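You operate a simulated robot arm through the tools that you are given. There is no shell and no other tool.

You are at the controls of a simulated robot arm. One attempt, no reset.

TASK
Fetch the teal sleeve and set it on the white insert. Take the cream tray from the near end of the carpeted bench and put it on top of the black dome shade. Put the pale grey box marked "DAY" from the plywood board on rack 30 on the top of the green-legged bench and the pale grey box labelled "soft" on top of the black lamp base. Do these in any order. Set down upright: pale grey box.

Only the result counts: the job must be done as asked and must still hold three seconds after the hand-in. Knocking over, shifting, dropping, spilling or breaking anything else fails it.

THE ROBOT
A 6-joint arm with a two-finger gripper on a trunk, on a base that moves. Base frame: it is fixed to the floor where the robot stands at the start and does not move with it; the origin is under the middle of the robot, x ahead of it, y to its left, z up; the surface under the hand at the start is at about z = 830. Lengths are in mm, angles in degrees, forces in N, time in s.
It reaches about 1637 mm from its shoulder. Its first joint turns from -166.0 to 166.0 degrees. Places, roughly: black dome shade (28x28x12 cm) [1000, 600, 900]; black lamp base [-1000, 2750, 750]; pale grey box [-1250, 3250, 750]; teal sleeve (3x3x2 cm) [500, 100, 800]; top of the green-legged bench [-1100, 1700, 800]; white insert (4x4x2 cm) [2500, 600, 800]. Payload 3.43 kg.
Tool frame: the origin (TCP) lies between the finger pads and is the grasp point; the fingertips stand 20 mm ahead of it; z points along the fingers, y is the line along which they close. The gripper opens to 190 mm; its body begins 248 mm behind the TCP.
Orientation is that of the tool frame in the base frame, as [roll, pitch, yaw] about the fixed x, y, z axes, in that order (R = Rz(yaw) Ry(pitch) Rx(roll)). With the fingers straight down and closing along the base's y, the tool's x points along the base's -x, its y along +y and its z along -z.

THE INTERFACE
- The arm moves only by the tool nudge_tool. Its argument "increments" is a list of rows, each an object (a shift or turn left out is 0, a gripper value left out holds the last) with "linear": the shift along the base's x, y, z in mm, a list of three; "dr": the turn, a rotation vector about the base's x, y, z in degrees, a list of three; "jaw": the closure, from 0 (fully open) to 1 (shut). In form: [{"linear": [tx, ty, tz], "dr": [wx, wy, wz], "jaw": jaw}, ...]. A call has 1 to 20 rows; each row shifts and turns the commanded pose from where the row before left it. Rows are played at 5 a second. More than 50 mm and 8.6 degrees between two rows, or a gripper value outside its range, and nothing of the call is played. A pose out of reach is approached as far as the arm can. The call stops where the force on the tool passes 40 N (or 10 N more than at its start, if that is more) or the arm is blocked; 0.2 s more then pass. The fingers move at their own pace (about 45 mm/s each) and stop on an object; they squeeze with about 35 N. The grip force told is the motor's: it shows also when the fingers shut on nothing. Time passes only in rows, and 0.2 s behind the last, so rows that do not move let the fingers close. It gives the time, the measured TCP pose, the force on the tool (base axes), the opening and the grip force at its end, in the units of the frame above (readings bear some noise), with the torque about the TCP (base axes, N m) and any sound that the robot's microphone picked up.
- Cameras (640 x 400 px; columns grow to the right, rows downward): "scene" is now at [30.2, 221, 1326.8]; the picture's right is [0.24, -0.97, 0.00], its down [-0.47, -0.12, -0.87] and it looks along [0.85, 0.21, -0.49] (base axes); focal length 254 px, centre (320, 200). "wrist" rides on the gripper at [70, -8, -288] in the tool frame; the picture's right is [0.12, 0.99, 0.00], its down [-0.96, 0.12, -0.25] and it looks along [-0.25, 0.03, 0.97] (tool axes); focal length 261 px, centre (320, 200).
- get_image(camera): a new picture of that camera. It takes no simulated time.
- slide_trunk(by): slides the trunk up (or, below 0, down) by that many mm; the arm and the scene camera ride with it, the base frame stays. It gives what a move gives, with no picture.
- roll_base(legs): drives the robot by 1 to 6 legs, each [ahead, turn to the left] in mm and degrees, along the robot's own axes; the way and the turn of a leg run together, so that a leg with both is an arc; at most 1500 mm and 180 degrees a leg. The arm and the cameras ride along, it lands a little off, and it stops where it bumps. It gives what a move gives.
- aim_head(pan, tilt): turns the head with the scene camera to pan (to the left, within 155 degrees either way) and tilt (down, from -29 to 69), counted from straight ahead of the robot. It gives what a move gives.
- measure_at(camera, pixels): for up to 12 pixels [column, row] of the newest picture of that camera ("zoom" is the newest enlarged one), the place [x, y, z] in the base frame of the surface seen there, good to about 3 mm. It takes no simulated time.
- zoom(camera, box): a new picture of the part [left, top, right, bottom] of that camera's present view, enlarged. It takes no simulated time.
- sign_off(): hands the job in; it is judged then, once.

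Unless the task says otherwise, let go and move clear before handing in.

The tools are called after "Emit:" by a JSON object that holds its "op" and its "data". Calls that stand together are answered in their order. nudge_tool: Moves the arm, as the interface text tells. Its arguments: {"type":"object","properties":{"increments":{"type":"array","items":{"type":"object","properties":{"linear":{"type":"array","items":{"type":"number"}},"dr":{"type":"array","items":{"type":"number"}},"jaw":{"type":"number"}}}}},"required":["increments"]} The other tools are called the same way: slide_trunk (by) moves the trunk up or down; roll_base (legs) drives the base; aim_head (pan, tilt) turns the head that bears the scene camera; get_image (camera) takes a picture; measure_at (camera, pixels) gives the place of the surface under pixels of a picture; zoom (camera, box) takes an enlarged picture of a part of a camera's view; sign_off () hands the job in.

At the start:

```text
time: 0.0
tool_pos: [644.1, 265.4, 1172.1]
tcp_rot: [-180.0, 0.1, -179.9]
contact_force: [0.5, 0.7, 0.6]
wrist_torque: [0.0, -0.01, 0.0]
finger_gap: 190.0
finger_force: 0.1
trunk travel left (down, up): [-125.0, 115.0]
robot x, y, heading: [3.0, -0.9, 0.2]
head pan, tilt (commanded): [13.7, 29.2]
```

scene: 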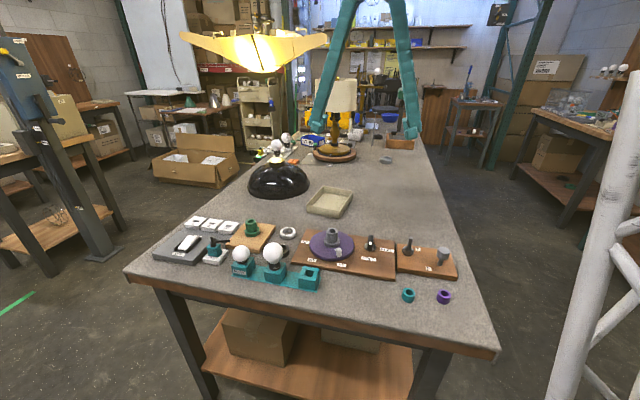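
wrist: 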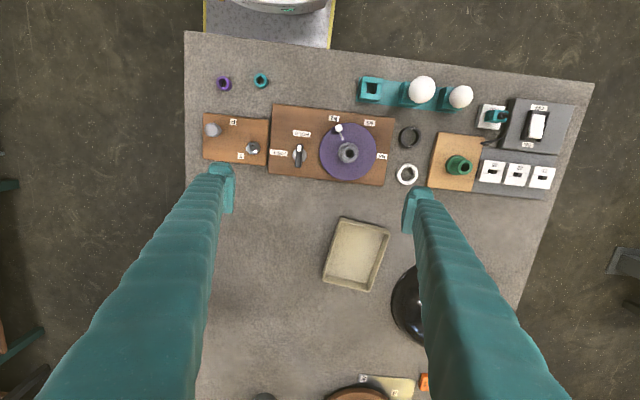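

The scene picture shows the carpeted bench with a teal sleeve at about (408,295), a purple sleeve at (443,297), the cream tray at (330,202) and the black dome at (278,180). I will zoom and measure these.

Emit:
{"op": "zoom", "data": {"camera": "scene", "box": [140, 200, 480, 340]}}

Emit:
{"op": "measure_at", "data": {"camera": "scene", "pixels": [[408, 292], [408, 300], [330, 205], [316, 189], [352, 191], [340, 216], [306, 208], [278, 166], [250, 190], [308, 185], [375, 300]]}}

Emit:
{"op": "measure_at", "data": {"camera": "wrist", "pixels": [[261, 80], [261, 73], [254, 80], [268, 80], [357, 255], [342, 218], [389, 232], [372, 290], [325, 281], [300, 230]]}}

```text
1.88 times, centred on (310, 270) of scene
```

zoom: 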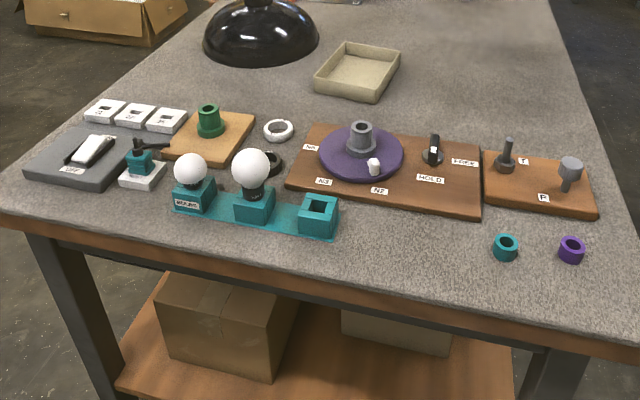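

```text
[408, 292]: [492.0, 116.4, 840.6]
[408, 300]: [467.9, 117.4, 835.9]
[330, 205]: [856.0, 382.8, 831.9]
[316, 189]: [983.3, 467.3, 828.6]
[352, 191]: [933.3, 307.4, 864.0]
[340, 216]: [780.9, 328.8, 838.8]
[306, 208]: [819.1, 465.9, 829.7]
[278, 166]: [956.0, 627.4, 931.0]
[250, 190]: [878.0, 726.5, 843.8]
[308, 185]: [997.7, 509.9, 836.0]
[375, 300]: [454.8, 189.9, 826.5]
```

```text
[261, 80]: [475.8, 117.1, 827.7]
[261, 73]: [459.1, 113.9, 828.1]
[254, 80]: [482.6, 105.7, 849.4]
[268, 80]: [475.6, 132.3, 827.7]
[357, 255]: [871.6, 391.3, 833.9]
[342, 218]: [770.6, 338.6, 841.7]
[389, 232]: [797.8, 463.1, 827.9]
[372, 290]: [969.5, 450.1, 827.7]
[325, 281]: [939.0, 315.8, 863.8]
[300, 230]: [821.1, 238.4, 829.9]
```

The sleeve stands at about [480, 117] on the bench top (z≈828) and the tray spans about x 770–975, y 310–465. Next I look around for the white insert, the green-legged bench, the lamp base and the rack.

Emit:
{"op": "zoom", "data": {"camera": "scene", "box": [240, 90, 440, 215]}}

Emit:
{"op": "aim_head", "data": {"pan": 100, "tilt": 15}}

Emit:
{"op": "get_image", "data": {"camera": "scene"}}

```text
3.20 times, centred on (340, 152) of scene
```

zoom: 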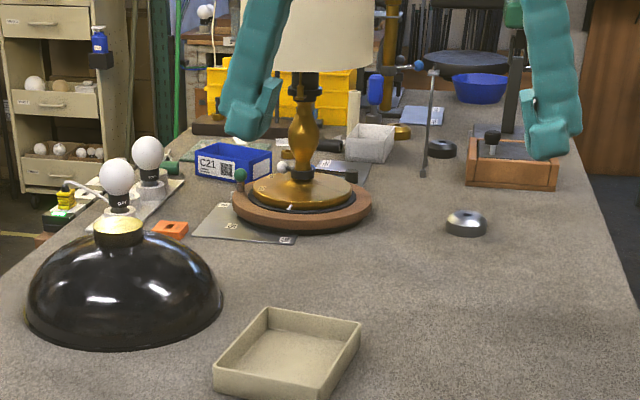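

```text
time: 1.6
tool_pos: [645.0, 266.7, 1171.6]
tcp_rot: [-180.0, -0.1, 179.9]
contact_force: [0.8, 1.1, 0.2]
wrist_torque: [0.01, 0.0, -0.02]
finger_gap: 189.9
finger_force: 0.0
trunk travel left (down, up): [-125.0, 115.0]
robot x, y, heading: [1.3, -0.8, -0.1]
head pan, tilt (commanded): [100.0, 15.0]
```

```text
taken
```

scene: 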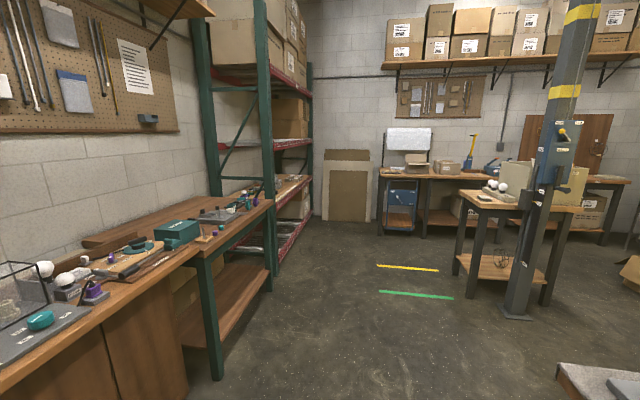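

The view to the left shows a green-legged bench at (235,230) by the wall and a rack behind it with a board. I zoom in on those and measure.

Emit:
{"op": "zoom", "data": {"camera": "scene", "box": [140, 60, 340, 300]}}

Emit:
{"op": "zoom", "data": {"camera": "scene", "box": [0, 180, 280, 380]}}

Emit:
{"op": "measure_at", "data": {"camera": "scene", "pixels": [[40, 320], [120, 262], [175, 235], [215, 235], [240, 205], [265, 205], [295, 185], [285, 200], [490, 195], [420, 268], [430, 295], [520, 270]]}}

```text
1.67 times, centred on (240, 180) of scene
```

zoom: 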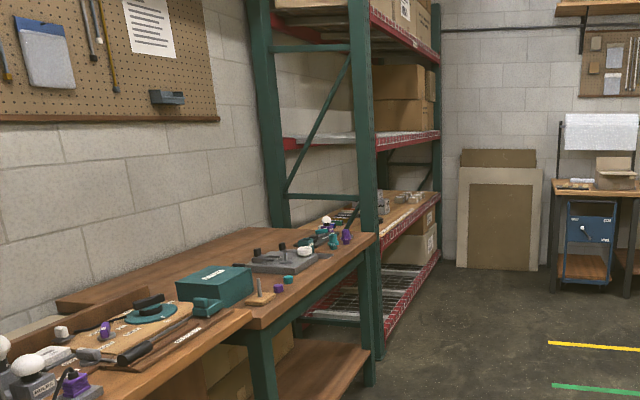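

```text
2.00 times, centred on (140, 280) of scene
```

zoom: 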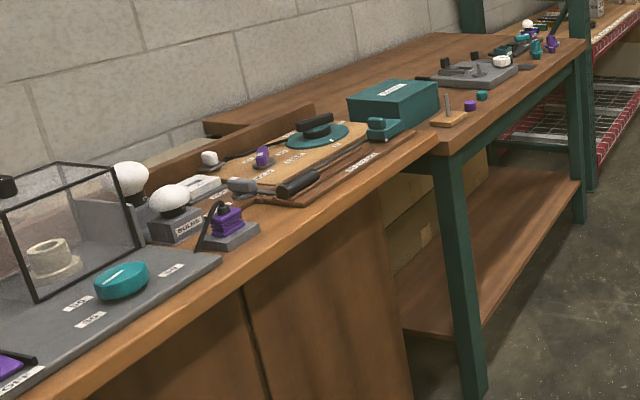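

```text
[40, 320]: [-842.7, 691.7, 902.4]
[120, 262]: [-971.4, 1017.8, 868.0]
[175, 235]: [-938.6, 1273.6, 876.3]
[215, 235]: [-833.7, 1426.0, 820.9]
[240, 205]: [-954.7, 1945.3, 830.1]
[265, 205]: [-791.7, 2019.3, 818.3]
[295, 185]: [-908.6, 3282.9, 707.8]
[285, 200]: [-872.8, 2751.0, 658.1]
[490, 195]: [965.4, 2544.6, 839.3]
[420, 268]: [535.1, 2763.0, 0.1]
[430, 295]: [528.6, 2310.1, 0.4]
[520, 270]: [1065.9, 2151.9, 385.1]
```

The rack's board lies near [-900, 3280, 708] and the green-legged bench top is at z≈820. I keep surveying the other directions.

Emit:
{"op": "aim_head", "data": {"pan": 50, "tilt": 20}}

Emit:
{"op": "get_image", "data": {"camera": "scene"}}

Emit:
{"op": "aim_head", "data": {"pan": -30, "tilt": 20}}

Emit:
{"op": "get_image", "data": {"camera": "scene"}}

Emit:
{"op": "aim_head", "data": {"pan": 5, "tilt": 18}}

Emit:
{"op": "get_image", "data": {"camera": "scene"}}

```text
time: 2.8
tool_pos: [644.7, 265.5, 1172.2]
tcp_rot: [179.9, 0.0, -179.9]
contact_force: [0.1, -0.1, 0.1]
wrist_torque: [0.03, 0.01, 0.02]
finger_gap: 189.9
finger_force: 0.0
trunk travel left (down, up): [-125.0, 115.0]
robot x, y, heading: [-0.9, 0.1, 0.1]
head pan, tilt (commanded): [50.0, 20.0]
```

```text
taken
```

scene: 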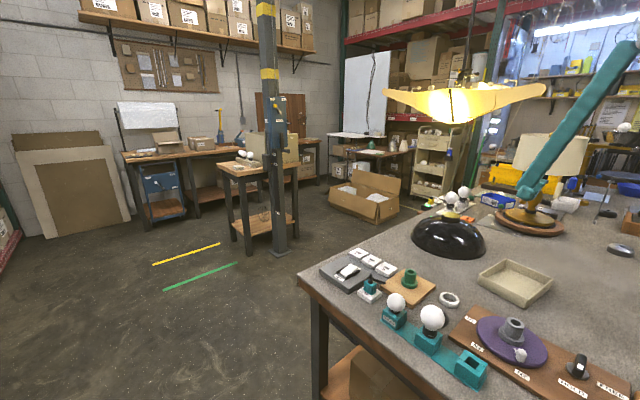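

```text
time: 4.3
tool_pos: [644.1, 266.2, 1172.6]
tcp_rot: [180.0, 0.0, -179.9]
contact_force: [0.1, 0.3, -0.1]
wrist_torque: [0.0, 0.0, 0.01]
finger_gap: 190.0
finger_force: 0.1
trunk travel left (down, up): [-125.0, 115.0]
robot x, y, heading: [-0.2, -0.6, -0.0]
head pan, tilt (commanded): [-30.0, 20.0]
```

```text
taken
```

scene: 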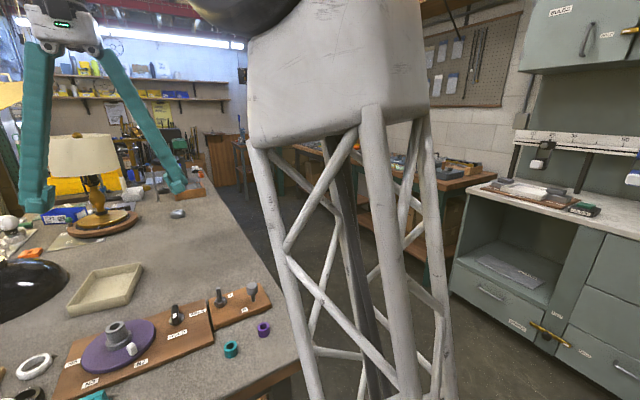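

```text
time: 5.3
tool_pos: [644.4, 266.2, 1171.3]
tcp_rot: [179.9, 0.1, -179.9]
contact_force: [0.5, 0.0, -0.3]
wrist_torque: [-0.02, 0.0, 0.01]
finger_gap: 190.0
finger_force: 0.1
trunk travel left (down, up): [-125.0, 115.0]
robot x, y, heading: [-1.9, 1.0, -0.0]
head pan, tilt (commanded): [5.0, 18.0]
```

```text
taken
```

scene: 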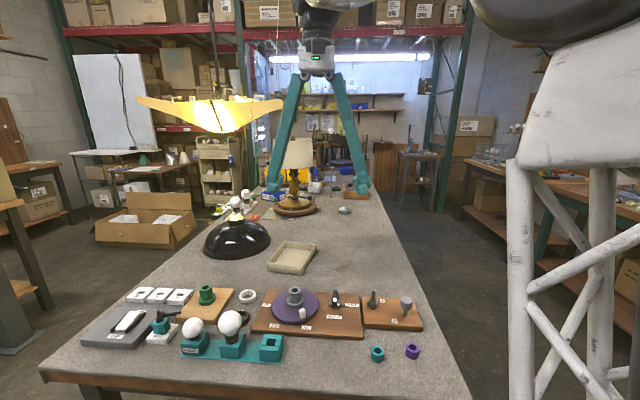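

The white lattice on the right is the robot's own column. I zoom in on the far end of the bench to find the white insert near x=2500.

Emit:
{"op": "zoom", "data": {"camera": "scene", "box": [230, 150, 390, 250]}}

Emit:
{"op": "measure_at", "data": {"camera": "scene", "pixels": [[40, 370], [468, 399], [365, 195], [355, 195], [320, 190], [380, 230], [345, 208], [270, 195], [333, 180], [330, 190], [240, 210], [235, 222]]}}

```text
4.00 times, centred on (310, 200) of scene
```

zoom: 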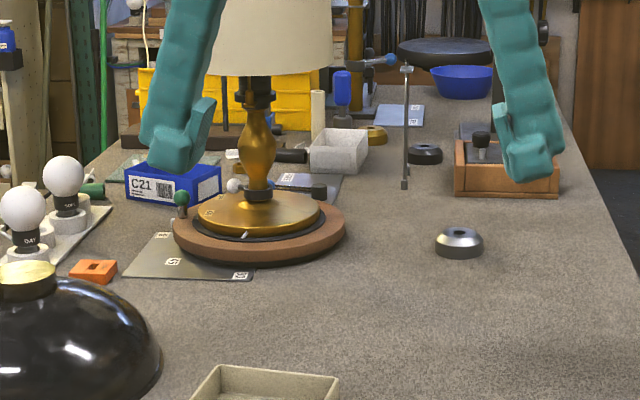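

```text
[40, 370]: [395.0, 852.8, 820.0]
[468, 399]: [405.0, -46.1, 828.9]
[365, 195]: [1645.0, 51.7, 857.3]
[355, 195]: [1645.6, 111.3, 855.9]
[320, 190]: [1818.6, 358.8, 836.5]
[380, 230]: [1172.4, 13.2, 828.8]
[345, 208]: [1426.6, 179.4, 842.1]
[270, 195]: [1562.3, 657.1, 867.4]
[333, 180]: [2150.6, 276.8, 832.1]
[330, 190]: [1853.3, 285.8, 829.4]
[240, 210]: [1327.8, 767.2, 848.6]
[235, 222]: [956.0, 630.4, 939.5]
```

The bench runs from about x=400 along +x with its top at z≈828, and the dome top is near z=940. Before moving the arm I measure the hanging lamp, the dome cap and the bulbs behind the dome.

Emit:
{"op": "measure_at", "data": {"camera": "scene", "pixels": [[220, 125], [150, 105], [275, 105], [237, 205], [248, 195], [237, 215], [225, 218], [205, 245], [270, 240], [236, 258], [249, 207], [212, 60]]}}

Emit:
{"op": "zoom", "data": {"camera": "scene", "box": [195, 180, 325, 280]}}

```text
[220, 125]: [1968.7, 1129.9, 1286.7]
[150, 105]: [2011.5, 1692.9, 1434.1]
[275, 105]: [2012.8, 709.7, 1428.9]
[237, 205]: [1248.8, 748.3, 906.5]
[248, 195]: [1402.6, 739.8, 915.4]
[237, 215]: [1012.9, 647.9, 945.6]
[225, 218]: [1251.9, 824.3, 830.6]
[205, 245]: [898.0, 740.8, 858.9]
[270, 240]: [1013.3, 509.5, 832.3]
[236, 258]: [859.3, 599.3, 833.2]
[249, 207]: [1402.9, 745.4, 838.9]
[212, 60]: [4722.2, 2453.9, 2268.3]
```

```text
4.00 times, centred on (260, 230) of scene
```

zoom: 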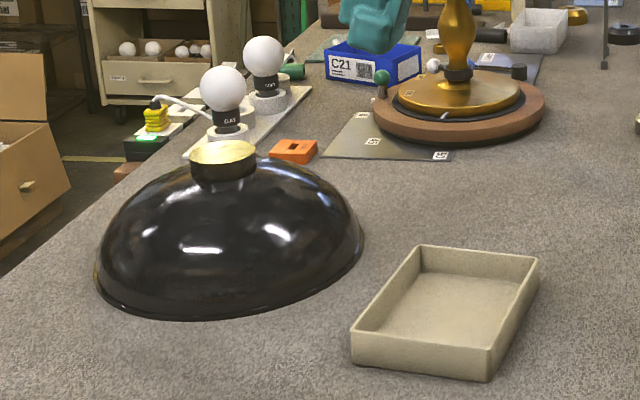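

The hanging lamp is far off (x≈2000), and the dome cap top is at about z=945 near [1005, 640]. I move the hand above the tray and dome for a look from above.

Emit:
{"op": "nudge_tool", "data": {"increments": [{"linear": [40, 30, 20]}, {"linear": [40, 30, 20]}, {"linear": [40, 30, 20]}, {"linear": [40, 30, 20]}, {"linear": [20, 30, 0]}, {"linear": [0, 30, 0]}, {}]}}

Emit:
{"op": "get_image", "data": {"camera": "wrist"}}

```text
refused: row 1 steps farther than a row can; nothing moved
```

```text
taken
```

wrist: 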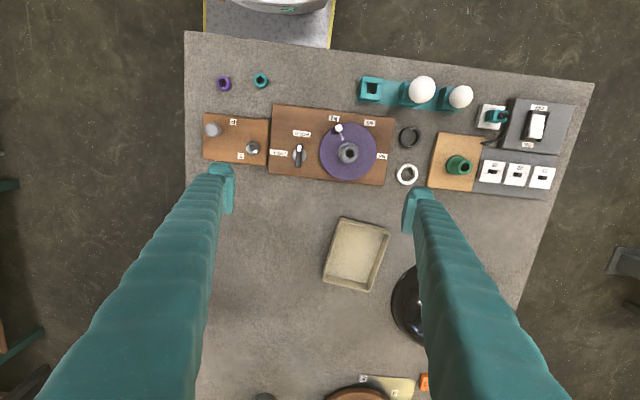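

The call was refused because a step exceeded 50 mm, so I use shorter steps.

Emit:
{"op": "nudge_tool", "data": {"increments": [{"linear": [35, 30, 12]}, {"linear": [35, 30, 12]}, {"linear": [35, 30, 12]}, {"linear": [35, 30, 12]}, {"linear": [35, 30, 12]}, {"linear": [25, 30, 10]}, {}]}}

Emit:
{"op": "get_image", "data": {"camera": "wrist"}}

```text
time: 6.9
tool_pos: [805.6, 426.3, 1177.7]
tcp_rot: [179.8, 0.6, -180.0]
contact_force: [0.1, 1.1, -1.0]
wrist_torque: [-0.04, 0.04, -0.03]
finger_gap: 190.1
finger_force: 0.0
out of reach, approached as far as the arm can: row 4, 5, 6
trunk travel left (down, up): [-125.0, 115.0]
robot x, y, heading: [1.5, -2.4, -0.1]
head pan, tilt (commanded): [5.0, 18.0]
```

```text
taken
```

wrist: 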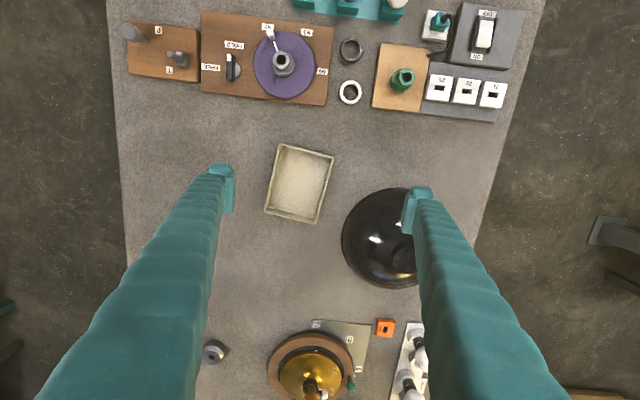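

The move was cut short by reach (the shoulder sits low), but the tray is well seen at corners (280,144), (333,156), (316,222), (265,212). I measure the tray rims and the dome outline.

Emit:
{"op": "measure_at", "data": {"camera": "wrist", "pixels": [[281, 146], [332, 157], [316, 221], [266, 211], [306, 151], [324, 190], [291, 217], [273, 180], [298, 183], [342, 240], [385, 190], [390, 286]]}}

Emit:
{"op": "zoom", "data": {"camera": "wrist", "box": [240, 120, 440, 300]}}

```text
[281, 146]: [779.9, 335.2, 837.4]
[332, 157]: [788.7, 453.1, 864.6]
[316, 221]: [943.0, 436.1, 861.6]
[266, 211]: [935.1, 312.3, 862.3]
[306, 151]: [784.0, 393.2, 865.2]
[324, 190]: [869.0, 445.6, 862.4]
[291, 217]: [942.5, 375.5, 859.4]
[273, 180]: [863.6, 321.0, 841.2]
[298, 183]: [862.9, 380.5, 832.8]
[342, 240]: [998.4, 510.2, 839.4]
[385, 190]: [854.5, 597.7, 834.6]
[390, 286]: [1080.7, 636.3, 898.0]
```

```text
2.22 times, centred on (340, 210) of wrist
```

zoom: 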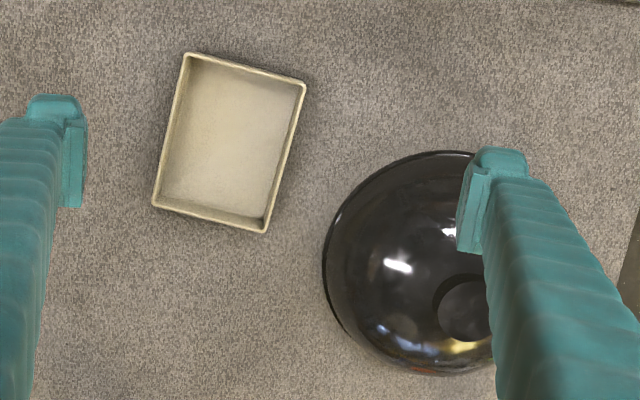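

In the zoom the tray rim and cap are clearer (tray corners (187,53), (304,82), (265,231), (154,206); cap at about (465,308)). I measure in the zoom.

Emit:
{"op": "measure_at", "data": {"camera": "zoom", "pixels": [[245, 68], [286, 157], [209, 219], [170, 130], [187, 55], [303, 83], [264, 229], [156, 204], [465, 308], [440, 310], [465, 278], [455, 338]]}}

```text
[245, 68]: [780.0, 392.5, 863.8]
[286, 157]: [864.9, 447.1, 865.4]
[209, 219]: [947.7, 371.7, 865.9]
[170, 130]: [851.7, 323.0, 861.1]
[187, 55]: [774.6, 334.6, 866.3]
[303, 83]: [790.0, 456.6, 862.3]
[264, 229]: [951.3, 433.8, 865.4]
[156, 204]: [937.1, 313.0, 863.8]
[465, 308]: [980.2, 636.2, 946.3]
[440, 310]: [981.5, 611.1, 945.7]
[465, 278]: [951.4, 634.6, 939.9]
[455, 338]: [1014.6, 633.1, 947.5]
```

The tray is about 125×165 mm centred at (863, 384.5), its short side turned about −7° from y; the dome cap is a disc of about 30 mm radius near (983, 642, 947). I lower a bit first to see how the commanded pose stands and turn the tool −7°.

Emit:
{"op": "nudge_tool", "data": {"increments": [{"linear": [0, 0, -40]}, {"linear": [0, 0, -40]}, {"linear": [0, 0, -40], "dr": [0, 0, -7]}, {}]}}

```text
time: 7.9
tool_pos: [805.7, 425.7, 1056.4]
tcp_rot: [-180.0, 0.1, 173.0]
contact_force: [-0.1, -0.4, 0.3]
wrist_torque: [0.03, -0.02, -0.01]
finger_gap: 190.0
finger_force: 0.0
trunk travel left (down, up): [-125.0, 115.0]
robot x, y, heading: [-2.5, 2.4, 0.1]
head pan, tilt (commanded): [5.0, 18.0]
```

The commanded pose follows the measured one, and yaw is now 173°. I move above the tray centre and take a close wrist picture.

Emit:
{"op": "nudge_tool", "data": {"increments": [{"linear": [29, -20, 0]}, {"linear": [28.5, -21, 0]}, {}]}}

Emit:
{"op": "get_image", "data": {"camera": "wrist"}}

```text
time: 8.7
tool_pos: [863.7, 384.0, 1056.3]
tcp_rot: [-180.0, 0.0, 172.9]
contact_force: [0.5, 0.1, 0.1]
wrist_torque: [0.0, 0.05, 0.0]
finger_gap: 190.1
finger_force: 0.0
trunk travel left (down, up): [-125.0, 115.0]
robot x, y, heading: [-1.9, -0.0, -0.0]
head pan, tilt (commanded): [5.0, 18.0]
```

```text
taken
```

wrist: 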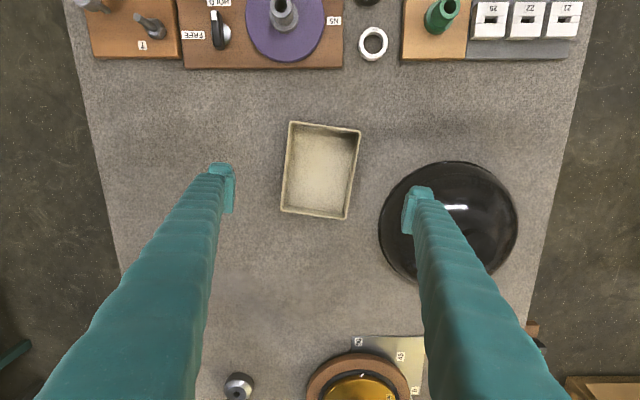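

The tray's short side in the picture ((290,121)→(360,130)) is parallel to the line between the fingertips, so the turn is right. I measure the rim again for the centre.

Emit:
{"op": "zoom", "data": {"camera": "wrist", "box": [260, 100, 400, 240]}}

```text
2.86 times, centred on (330, 170) of wrist
```

zoom: 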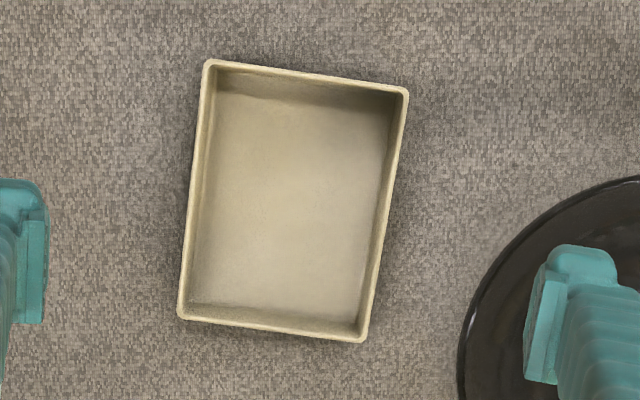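

Emit:
{"op": "measure_at", "data": {"camera": "zoom", "pixels": [[209, 64], [404, 92], [364, 338], [181, 316], [305, 77], [385, 215], [270, 328], [194, 190], [290, 200], [205, 110], [397, 150], [183, 270]]}}

```text
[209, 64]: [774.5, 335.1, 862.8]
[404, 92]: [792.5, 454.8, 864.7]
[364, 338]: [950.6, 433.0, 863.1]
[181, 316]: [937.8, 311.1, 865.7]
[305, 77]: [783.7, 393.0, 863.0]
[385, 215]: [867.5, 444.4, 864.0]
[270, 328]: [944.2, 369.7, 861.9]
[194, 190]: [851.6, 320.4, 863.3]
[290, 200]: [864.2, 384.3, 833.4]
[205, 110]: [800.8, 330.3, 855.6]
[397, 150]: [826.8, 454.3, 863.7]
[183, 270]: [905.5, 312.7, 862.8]
```

The tray centre is (863.8, 383.5), right under the TCP. I descend to z≈854 (tips 6 mm above the bench) and then close.

Emit:
{"op": "nudge_tool", "data": {"increments": [{"linear": [0, 0, -45]}, {"linear": [0, 0, -45]}, {"linear": [0, 0, -45]}, {"linear": [0, 0, -40]}, {"linear": [0, 0, -27]}, {}]}}

Emit:
{"op": "get_image", "data": {"camera": "wrist"}}

```text
time: 10.1
tool_pos: [863.0, 384.3, 855.1]
tcp_rot: [-179.9, 0.0, 173.0]
contact_force: [0.2, 0.2, 0.4]
wrist_torque: [0.0, -0.03, 0.01]
finger_gap: 190.1
finger_force: 0.0
trunk travel left (down, up): [-125.0, 115.0]
robot x, y, heading: [-0.9, 0.8, -0.2]
head pan, tilt (commanded): [5.0, 18.0]
```

```text
taken
```

wrist: 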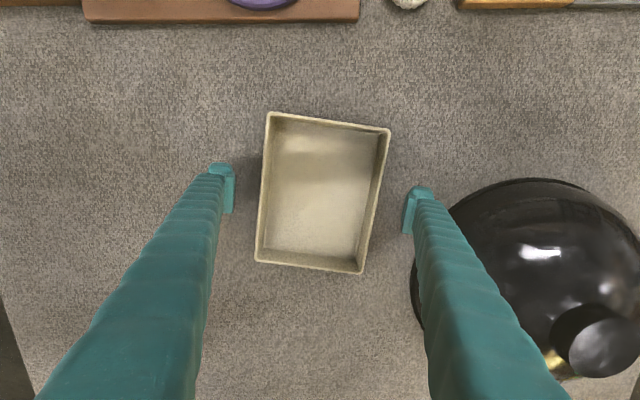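

The tray sits centred between the fingers and the cap disc is now fully visible at (602,346). I measure the cap and then close the gripper.

Emit:
{"op": "zoom", "data": {"camera": "wrist", "box": [500, 260, 640, 400]}}

Emit:
{"op": "measure_at", "data": {"camera": "wrist", "pixels": [[602, 346], [572, 346], [633, 345], [602, 320], [602, 372], [585, 330], [620, 365], [525, 182], [413, 290], [560, 340]]}}

```text
2.86 times, centred on (570, 330) of wrist
```

zoom: 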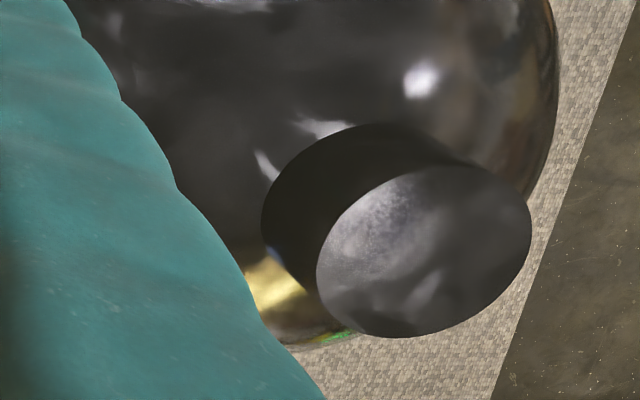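

```text
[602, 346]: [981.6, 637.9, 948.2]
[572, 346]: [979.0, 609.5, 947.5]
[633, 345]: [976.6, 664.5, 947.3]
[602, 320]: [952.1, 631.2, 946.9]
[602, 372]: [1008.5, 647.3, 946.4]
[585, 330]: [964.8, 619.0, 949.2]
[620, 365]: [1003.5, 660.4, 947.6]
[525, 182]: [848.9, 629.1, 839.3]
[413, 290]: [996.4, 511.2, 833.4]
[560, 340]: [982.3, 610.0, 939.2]
```

The cap is a flat disc centred near (981, 638) at z≈947.5. I refine its edges in the zoom and close on the tray.

Emit:
{"op": "measure_at", "data": {"camera": "zoom", "pixels": [[321, 275], [528, 230], [440, 170], [405, 334], [425, 252], [345, 220], [500, 290], [360, 320], [490, 180]]}}

Emit:
{"op": "nudge_tool", "data": {"increments": [{"jaw": 0.3}, {"jaw": 0.45}, {"jaw": 0.45}, {"jaw": 0.5}, {"jaw": 0.5}, {"jaw": 0.5}, {"jaw": 0.5}]}}

```text
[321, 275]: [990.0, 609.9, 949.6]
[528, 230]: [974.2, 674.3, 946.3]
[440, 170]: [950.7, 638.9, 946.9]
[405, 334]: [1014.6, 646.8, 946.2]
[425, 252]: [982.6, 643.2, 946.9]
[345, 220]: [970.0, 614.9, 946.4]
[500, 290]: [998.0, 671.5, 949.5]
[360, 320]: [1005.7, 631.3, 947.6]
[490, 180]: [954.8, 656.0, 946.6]
```

```text
time: 11.7
tool_pos: [864.0, 382.7, 855.7]
tcp_rot: [179.9, 0.0, 173.0]
contact_force: [0.3, -0.8, 1.8]
wrist_torque: [-0.05, 0.03, -0.25]
finger_gap: 131.4
finger_force: 35.4
trunk travel left (down, up): [-125.0, 115.0]
robot x, y, heading: [-2.3, -1.7, -0.0]
head pan, tilt (commanded): [5.0, 18.0]
```

The grip holds at 131 mm with 35 N. The cap centre is (982.5, 642, 947.3). I lift the tray straight up and check.

Emit:
{"op": "nudge_tool", "data": {"increments": [{"linear": [0, 0, 15]}, {"linear": [0, 0, 40]}, {"linear": [0, 0, 45]}, {"linear": [0, 0, 45]}, {"linear": [0, 0, 25]}, {}]}}

Emit:
{"op": "get_image", "data": {"camera": "wrist"}}

```text
time: 13.1
tool_pos: [863.2, 382.3, 1025.1]
tcp_rot: [180.0, 0.0, 173.0]
contact_force: [0.1, 0.5, -4.6]
wrist_torque: [-0.03, 0.01, 0.03]
finger_gap: 130.1
finger_force: 35.6
trunk travel left (down, up): [-125.0, 115.0]
robot x, y, heading: [-2.1, 2.8, 0.0]
head pan, tilt (commanded): [5.0, 18.0]
```

```text
taken
```

wrist: 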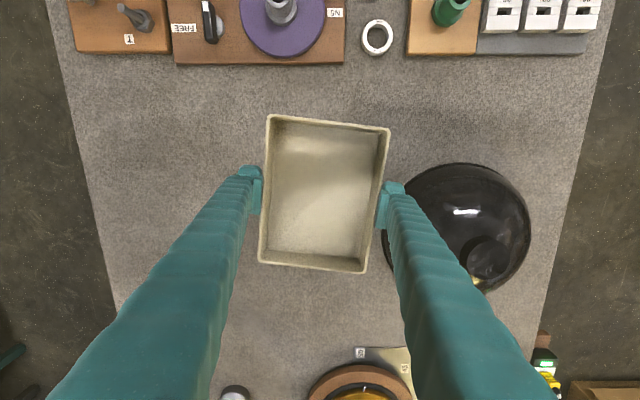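

The tray is lifted and hangs level in the hand with about 4.6 N of weight. I measure its rim to know its exact centre in the hand.

Emit:
{"op": "measure_at", "data": {"camera": "wrist", "pixels": [[269, 116], [388, 130], [363, 271], [260, 262], [328, 123], [312, 267], [377, 195], [266, 180], [320, 190]]}}

```text
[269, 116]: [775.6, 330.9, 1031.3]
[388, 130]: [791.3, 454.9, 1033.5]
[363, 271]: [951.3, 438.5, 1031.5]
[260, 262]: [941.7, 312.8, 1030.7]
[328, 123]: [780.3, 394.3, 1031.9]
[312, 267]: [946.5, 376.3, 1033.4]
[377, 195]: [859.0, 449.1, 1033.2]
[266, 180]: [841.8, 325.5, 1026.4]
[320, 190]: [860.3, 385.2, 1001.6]
```

The tray centre in hand is (865, 384.3), so I shift by (117.5, 257.7) at this height to stand over the cap.

Emit:
{"op": "nudge_tool", "data": {"increments": [{"linear": [19.6, 43, 0]}, {"linear": [19.6, 43, 0]}, {"linear": [19.6, 43, 0]}, {"linear": [19.6, 43, 0]}, {"linear": [19.6, 43, 0]}, {"linear": [19.5, 42.7, 0]}, {}, {}]}}

Emit:
{"op": "get_image", "data": {"camera": "wrist"}}

Emit:
{"op": "get_image", "data": {"camera": "scene"}}

```text
time: 14.9
tool_pos: [917.2, 577.8, 991.7]
tcp_rot: [179.9, 0.1, 173.0]
contact_force: [0.3, 0.1, -3.1]
wrist_torque: [0.01, 0.03, -0.02]
finger_gap: 130.3
finger_force: 34.8
out of reach, approached as far as the arm can: row 4, 5, 6
trunk travel left (down, up): [-125.0, 115.0]
robot x, y, heading: [0.3, 2.1, -0.2]
head pan, tilt (commanded): [5.0, 18.0]
```

```text
taken
```

wrist: 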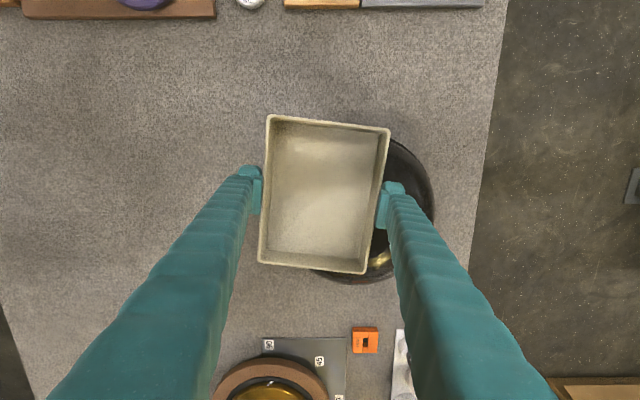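

```text
taken
```

scene: 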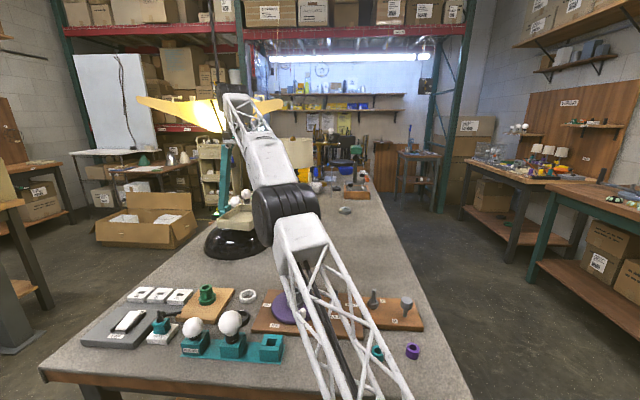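

The arm ran out of reach at (917, 578, 992); the tray bottom is still about 15 mm above the cap. I raise the trunk to get clear height and look down at the robot's base for room to drive closer.

Emit:
{"op": "slide_trunk", "data": {"by": 110}}

Emit:
{"op": "aim_head", "data": {"pan": -25, "tilt": 69}}

Emit:
{"op": "get_image", "data": {"camera": "scene"}}

```text
time: 16.3
tool_pos: [918.0, 579.8, 1100.9]
tcp_rot: [179.8, 0.1, 173.0]
contact_force: [-0.7, -0.5, -2.9]
wrist_torque: [-0.02, 0.01, 0.02]
finger_gap: 130.3
finger_force: 35.1
trunk travel left (down, up): [-235.0, 5.0]
robot x, y, heading: [-0.1, 3.0, 0.1]
head pan, tilt (commanded): [5.0, 18.0]
```

```text
time: 17.5
tool_pos: [918.2, 578.4, 1101.7]
tcp_rot: [179.9, 0.1, 173.0]
contact_force: [0.0, -0.2, -3.1]
wrist_torque: [-0.01, 0.0, -0.03]
finger_gap: 130.2
finger_force: 34.5
trunk travel left (down, up): [-235.0, 5.0]
robot x, y, heading: [-0.8, -1.3, -0.0]
head pan, tilt (commanded): [-25.0, 68.8]
```

```text
taken
```

scene: 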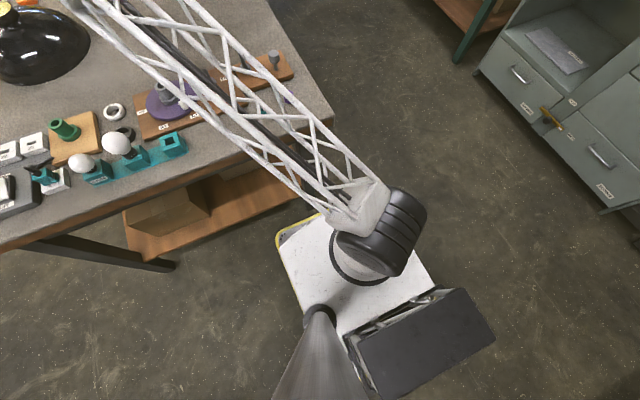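

The base's white plate is at (350,280) with its front left corner near (278,237); I measure how far it is from the bench.

Emit:
{"op": "measure_at", "data": {"camera": "scene", "pixels": [[278, 238], [318, 214], [300, 300], [285, 270], [435, 285], [320, 110], [250, 150], [150, 268], [225, 225], [360, 240], [400, 350]]}}

```text
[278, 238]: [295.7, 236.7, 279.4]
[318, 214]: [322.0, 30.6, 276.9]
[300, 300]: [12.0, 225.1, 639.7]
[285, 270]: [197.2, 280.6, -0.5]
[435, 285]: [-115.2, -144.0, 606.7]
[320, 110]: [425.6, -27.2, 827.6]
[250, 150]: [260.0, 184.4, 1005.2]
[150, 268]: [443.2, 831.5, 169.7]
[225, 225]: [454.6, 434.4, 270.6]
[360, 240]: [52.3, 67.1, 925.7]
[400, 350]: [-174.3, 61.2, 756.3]
```

The base front is at x≈322 and the bench's lower shelf starts at x≈450, so there is room for about 80 mm ahead, which brings the dome within reach. I drive 80 mm forward with the tray held high.

Emit:
{"op": "roll_base", "data": {"legs": [[80, 0]]}}

Emit:
{"op": "get_image", "data": {"camera": "wrist"}}

```text
time: 18.6
tool_pos: [997.5, 577.9, 1100.7]
tcp_rot: [179.9, 0.1, 173.0]
contact_force: [0.0, -0.7, -2.9]
wrist_torque: [0.09, 0.02, -0.03]
finger_gap: 130.0
finger_force: 34.7
trunk travel left (down, up): [-235.0, 5.0]
robot x, y, heading: [78.5, -0.8, -0.2]
head pan, tilt (commanded): [-25.0, 68.8]
```

```text
taken
```

wrist: 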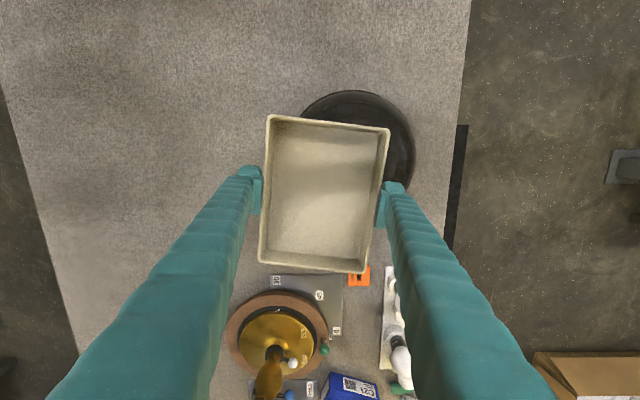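

The base moved 80 mm and the TCP is at (997.5, 578, 1101). I lower to z≈1040, shift to (981, 640), and re-measure the tray.

Emit:
{"op": "nudge_tool", "data": {"increments": [{"linear": [0, 0, -40]}, {"linear": [0, 10, -20]}, {"linear": [-8.4, 26, 0]}, {"linear": [-8.4, 26.1, 0]}, {}, {}]}}

Emit:
{"op": "get_image", "data": {"camera": "wrist"}}

Emit:
{"op": "measure_at", "data": {"camera": "wrist", "pixels": [[269, 116], [388, 130], [363, 271], [260, 262]]}}

```text
time: 20.0
tool_pos: [980.5, 639.6, 1042.9]
tcp_rot: [179.9, 0.1, 173.0]
contact_force: [0.7, 1.1, -3.3]
wrist_torque: [-0.03, 0.01, 0.0]
finger_gap: 130.1
finger_force: 35.6
trunk travel left (down, up): [-235.0, 5.0]
robot x, y, heading: [80.0, -0.6, 0.0]
head pan, tilt (commanded): [-25.0, 68.8]
```

```text
taken
```

wrist: 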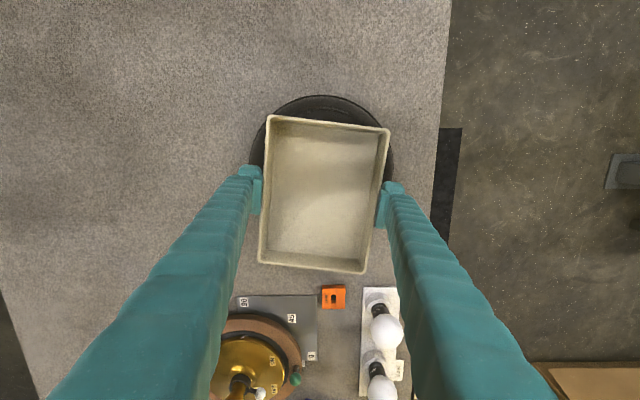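

```text
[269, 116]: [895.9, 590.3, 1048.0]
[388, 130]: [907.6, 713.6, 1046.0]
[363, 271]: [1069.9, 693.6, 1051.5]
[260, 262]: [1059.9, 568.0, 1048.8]
```

The tray centre is (983.3, 641.4), within 1 mm of the cap centre. I descend to a few mm above the cap, then in small steps until contact shows.

Emit:
{"op": "nudge_tool", "data": {"increments": [{"linear": [0, 0, -35]}, {"linear": [0, 0, -20]}, {"linear": [0, 0, -8]}, {}, {}]}}

Emit:
{"op": "nudge_tool", "data": {"increments": [{"linear": [0, 0, -2]}, {}]}}

Emit:
{"op": "nudge_tool", "data": {"increments": [{"linear": [0, 0, -1.5]}, {}]}}

```text
time: 21.2
tool_pos: [982.2, 638.5, 978.6]
tcp_rot: [179.9, 0.2, 172.9]
contact_force: [-0.1, 0.2, -2.3]
wrist_torque: [0.01, 0.0, -0.01]
finger_gap: 130.1
finger_force: 34.3
trunk travel left (down, up): [-235.0, 5.0]
robot x, y, heading: [76.7, 1.3, 0.2]
head pan, tilt (commanded): [-25.0, 68.8]
```

```text
time: 21.8
tool_pos: [980.9, 638.7, 975.8]
tcp_rot: [179.9, 0.2, 172.9]
contact_force: [0.0, 0.9, -2.5]
wrist_torque: [0.01, 0.0, 0.0]
finger_gap: 130.0
finger_force: 34.8
trunk travel left (down, up): [-235.0, 5.0]
robot x, y, heading: [81.8, -0.6, 0.2]
head pan, tilt (commanded): [-25.0, 68.8]
```

```text
time: 22.4
tool_pos: [981.2, 638.9, 975.7]
tcp_rot: [179.8, 0.2, 173.0]
contact_force: [1.9, 1.6, 7.1]
wrist_torque: [-0.22, 0.15, 0.02]
finger_gap: 130.0
finger_force: 35.7
trunk travel left (down, up): [-235.0, 5.0]
robot x, y, heading: [83.0, -2.4, -0.0]
head pan, tilt (commanded): [-25.0, 68.8]
```

Contact with the cap is felt (7 N upward at z≈975.7), so I open the fingers.

Emit:
{"op": "nudge_tool", "data": {"increments": [{"jaw": 0.25}, {"jaw": 0.15}, {"jaw": 0.1}, {"jaw": 0.1}, {}]}}

Emit:
{"op": "get_image", "data": {"camera": "wrist"}}

Emit:
{"op": "measure_at", "data": {"camera": "wrist", "pixels": [[269, 116], [388, 130], [363, 271], [260, 262]]}}

```text
time: 23.6
tool_pos: [981.8, 639.0, 975.3]
tcp_rot: [179.9, 0.1, 173.1]
contact_force: [-0.8, -0.2, 0.3]
wrist_torque: [0.02, 0.0, 0.0]
finger_gap: 170.8
finger_force: 0.1
trunk travel left (down, up): [-235.0, 5.0]
robot x, y, heading: [79.4, 0.2, 0.1]
head pan, tilt (commanded): [-25.0, 68.8]
```

```text
taken
```

wrist: 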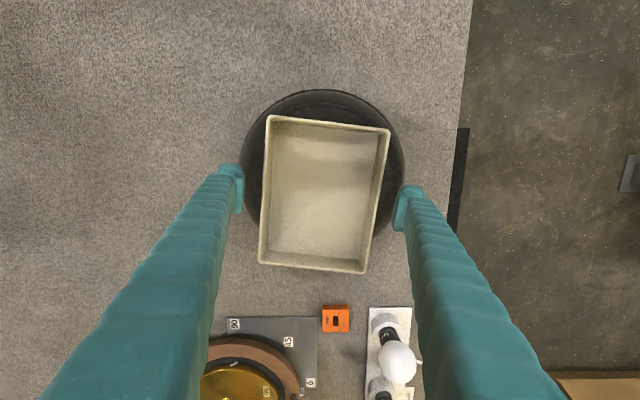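

```text
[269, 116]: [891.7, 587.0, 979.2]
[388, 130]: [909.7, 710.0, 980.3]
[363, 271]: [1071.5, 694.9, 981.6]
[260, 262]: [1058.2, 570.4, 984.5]
```

The tray rests level on the dome (rim z≈980–984 at all corners). I raise the hand straight up clear of it.

Emit:
{"op": "nudge_tool", "data": {"increments": [{"linear": [0, 0, 30]}, {"linear": [0, 0, 40]}, {"linear": [-15, -25, 20]}, {"linear": [-35, -30, 10]}, {"linear": [-35, -35, 0]}, {}]}}

Emit:
{"op": "get_image", "data": {"camera": "wrist"}}

```text
time: 25.0
tool_pos: [896.1, 548.9, 1075.5]
tcp_rot: [179.9, 0.2, 173.0]
contact_force: [-0.2, -1.1, 0.3]
wrist_torque: [0.05, -0.05, 0.02]
finger_gap: 170.9
finger_force: 0.1
trunk travel left (down, up): [-235.0, 5.0]
robot x, y, heading: [79.0, 2.4, 0.0]
head pan, tilt (commanded): [-25.0, 68.8]
```

```text
taken
```

wrist: 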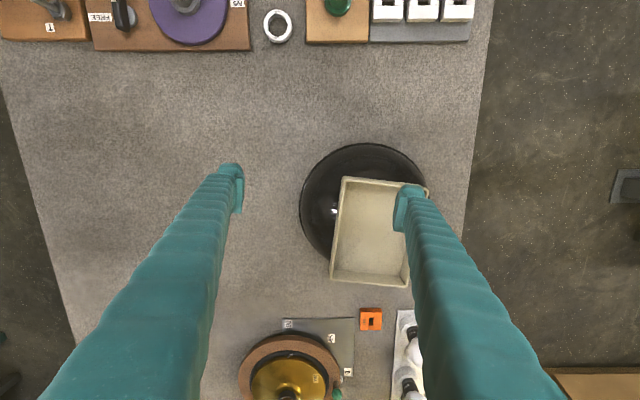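

The tray stays on the dome. Now I bring the hand back over the near end to look at the teal sleeve.

Emit:
{"op": "nudge_tool", "data": {"increments": [{"linear": [-33, -34, 0]}, {"linear": [-33, -34, 0]}, {"linear": [-33, -34, 0]}, {"linear": [-33, -34, 0]}, {"linear": [-33, -34, 0]}, {"linear": [-33, -34, 0]}, {"linear": [-33, -34, 0]}, {"linear": [-33, -34, 0]}, {"linear": [-33, -34, 0]}, {"linear": [-20, -34, 0]}, {}]}}

Emit:
{"op": "get_image", "data": {"camera": "wrist"}}

```text
time: 27.1
tool_pos: [625.7, 242.0, 982.7]
tcp_rot: [-174.3, -8.1, 171.8]
contact_force: [-0.2, -0.6, 0.6]
wrist_torque: [-0.1, -0.12, 0.02]
finger_gap: 171.0
finger_force: 0.0
trunk travel left (down, up): [-235.0, 5.0]
robot x, y, heading: [82.0, -3.9, 0.3]
head pan, tilt (commanded): [-25.0, 68.8]
stopped in row 10: the arm was blocked; the commanded pose is now the measured one
```

```text
taken
```

wrist: 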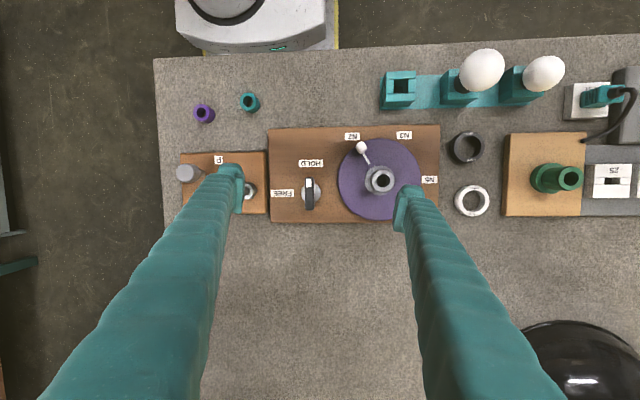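

The arm was blocked in row 10 and the hand sagged to z=983 and tilted about 8°, with no force on the tool. I look with the scene camera at what is blocking it.

Emit:
{"op": "get_image", "data": {"camera": "scene"}}

Emit:
{"op": "aim_head", "data": {"pan": -10, "tilt": 35}}

Emit:
{"op": "get_image", "data": {"camera": "scene"}}

```text
taken
```

scene: 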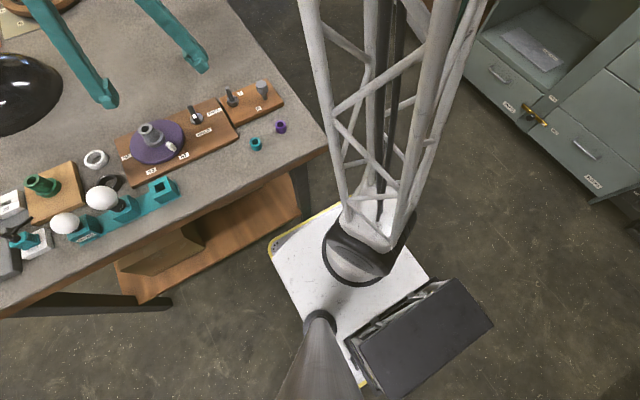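

```text
time: 28.1
tool_pos: [623.9, 243.9, 982.0]
tcp_rot: [-174.4, -8.2, 172.1]
contact_force: [-0.1, 1.6, 0.9]
wrist_torque: [-0.01, 0.01, -0.02]
finger_gap: 171.1
finger_force: 0.0
trunk travel left (down, up): [-235.0, 5.0]
robot x, y, heading: [82.1, -1.3, -0.1]
head pan, tilt (commanded): [-10.0, 35.0]
```

```text
taken
```

scene: 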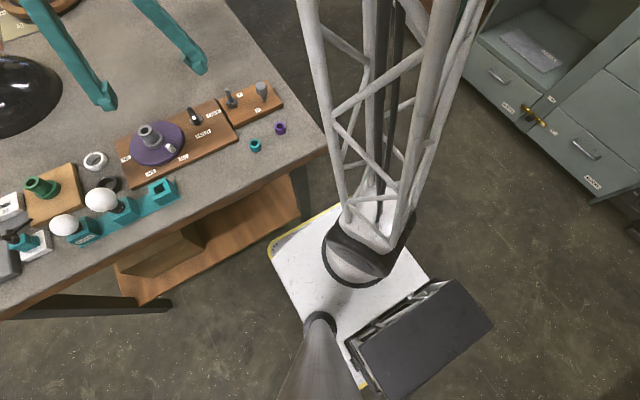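

The head picture did not change after the aim, so the folded arm is probably pressing near the camera mast. I back the hand out along the way it came and level it.

Emit:
{"op": "nudge_tool", "data": {"increments": [{"linear": [30, 30, 10]}, {"linear": [30, 30, 15]}, {"linear": [20, 20, 30]}, {}]}}

Emit:
{"op": "get_image", "data": {"camera": "scene"}}

```text
time: 29.1
tool_pos: [702.6, 325.5, 1044.2]
tcp_rot: [-174.9, -7.5, 172.2]
contact_force: [-0.7, -0.3, -0.4]
wrist_torque: [-0.03, -0.01, -0.02]
finger_gap: 171.1
finger_force: 0.1
trunk travel left (down, up): [-235.0, 5.0]
robot x, y, heading: [81.4, 0.2, 0.1]
head pan, tilt (commanded): [-10.0, 35.0]
```

```text
taken
```

scene: 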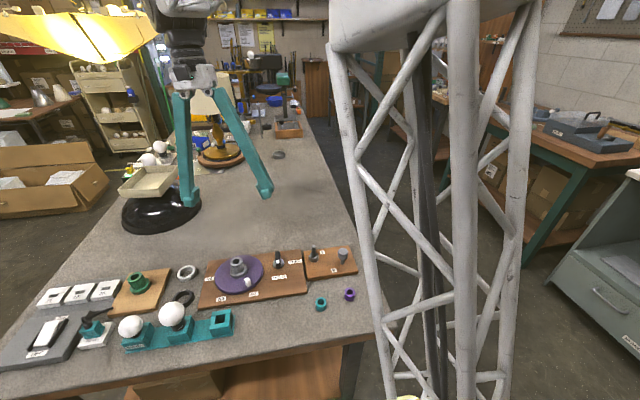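

The camera turns again, so the folded arm had been leaning on the head; I must keep the reach longer. I level the tool first.

Emit:
{"op": "nudge_tool", "data": {"increments": [{"linear": [15, 10, 0], "dr": [2.0, -4.1, 0]}, {"linear": [15, 10, 0], "dr": [2.0, -4.0, 0]}, {"dr": [0, 0, 7]}, {}]}}

Emit:
{"op": "aim_head", "data": {"pan": 150, "tilt": 35}}

Emit:
{"op": "get_image", "data": {"camera": "scene"}}

```text
time: 30.1
tool_pos: [733.0, 343.1, 1044.9]
tcp_rot: [-180.0, 0.0, 179.5]
contact_force: [-0.4, -0.3, -0.8]
wrist_torque: [0.0, 0.0, 0.01]
finger_gap: 171.0
finger_force: 0.0
trunk travel left (down, up): [-235.0, 5.0]
robot x, y, heading: [81.0, 0.6, -0.1]
head pan, tilt (commanded): [-10.0, 35.0]
```

```text
time: 32.5
tool_pos: [732.3, 344.0, 1043.9]
tcp_rot: [-179.9, -0.2, 179.5]
contact_force: [-0.3, -0.4, -0.8]
wrist_torque: [-0.02, -0.01, -0.01]
finger_gap: 170.9
finger_force: 0.0
trunk travel left (down, up): [-235.0, 5.0]
robot x, y, heading: [80.5, 3.3, -0.1]
head pan, tilt (commanded): [150.0, 35.0]
```

```text
taken
```

scene: 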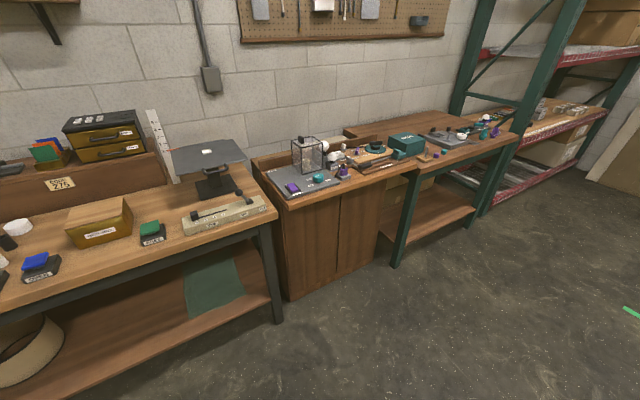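

Behind the robot a row of benches stands along a wall; I measure their front edges to know how far I may back up.

Emit:
{"op": "measure_at", "data": {"camera": "scene", "pixels": [[275, 320], [276, 212], [130, 255], [285, 295], [393, 265], [480, 215], [405, 180], [515, 140], [60, 350], [520, 250], [380, 300], [440, 230]]}}

Emit:
{"op": "zoom", "data": {"camera": "scene", "box": [330, 80, 620, 270]}}

```text
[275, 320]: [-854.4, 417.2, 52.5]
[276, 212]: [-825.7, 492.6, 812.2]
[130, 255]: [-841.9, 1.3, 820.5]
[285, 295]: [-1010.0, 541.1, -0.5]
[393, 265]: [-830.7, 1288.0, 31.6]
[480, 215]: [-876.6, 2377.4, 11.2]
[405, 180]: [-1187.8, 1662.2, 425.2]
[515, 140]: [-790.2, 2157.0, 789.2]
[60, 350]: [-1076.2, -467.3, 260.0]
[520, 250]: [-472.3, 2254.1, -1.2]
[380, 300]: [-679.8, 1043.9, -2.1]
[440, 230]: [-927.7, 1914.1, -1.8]
```

```text
2.11 times, centred on (475, 175) of scene
```

zoom: 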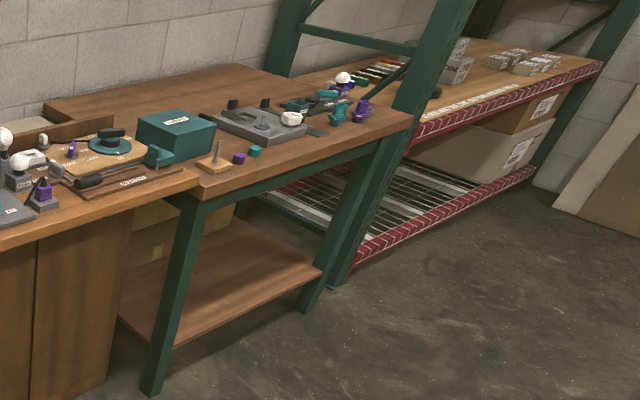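

The benches' fronts are at x≈−790 to −850, so I can back up about 280 mm safely. First I check the bulb heights below the hand's path.

Emit:
{"op": "get_image", "data": {"camera": "wrist"}}

```text
taken
```

wrist: 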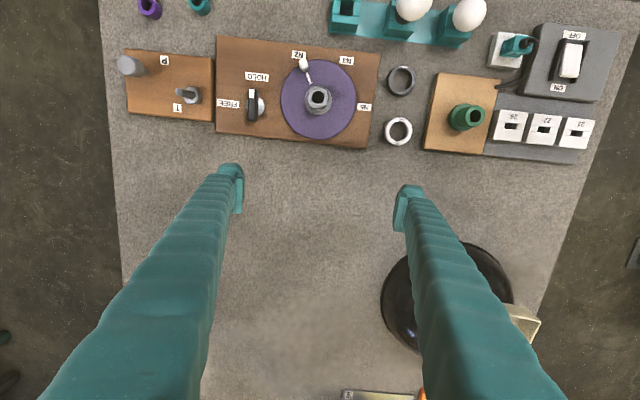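

Emit:
{"op": "measure_at", "data": {"camera": "wrist", "pixels": [[412, 6], [470, 14], [318, 95], [128, 65], [185, 93], [465, 115], [258, 105], [304, 65], [345, 15]]}}

```text
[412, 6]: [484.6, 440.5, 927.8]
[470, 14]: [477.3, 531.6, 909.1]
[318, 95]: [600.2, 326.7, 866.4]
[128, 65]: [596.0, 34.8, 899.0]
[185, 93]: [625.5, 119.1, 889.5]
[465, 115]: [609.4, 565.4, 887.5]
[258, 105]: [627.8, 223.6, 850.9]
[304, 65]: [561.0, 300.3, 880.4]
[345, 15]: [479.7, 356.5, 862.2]
```

Everything there is below z=930 while the fingertips are at 1024, so I back the base up 280 mm.

Emit:
{"op": "roll_base", "data": {"legs": [[-280, 0]]}}

Emit:
{"op": "get_image", "data": {"camera": "wrist"}}

```text
time: 34.5
tool_pos: [447.5, 343.5, 1044.6]
tcp_rot: [-179.9, -0.1, 179.5]
contact_force: [-0.1, -0.6, 0.0]
wrist_torque: [0.01, 0.01, 0.02]
finger_gap: 171.0
finger_force: 0.2
trunk travel left (down, up): [-235.0, 5.0]
robot x, y, heading: [-204.4, -1.0, 0.2]
head pan, tilt (commanded): [150.0, 35.0]
```

```text
taken
```

wrist: 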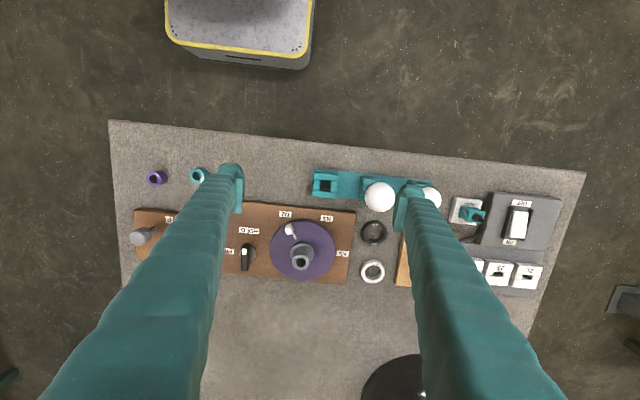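

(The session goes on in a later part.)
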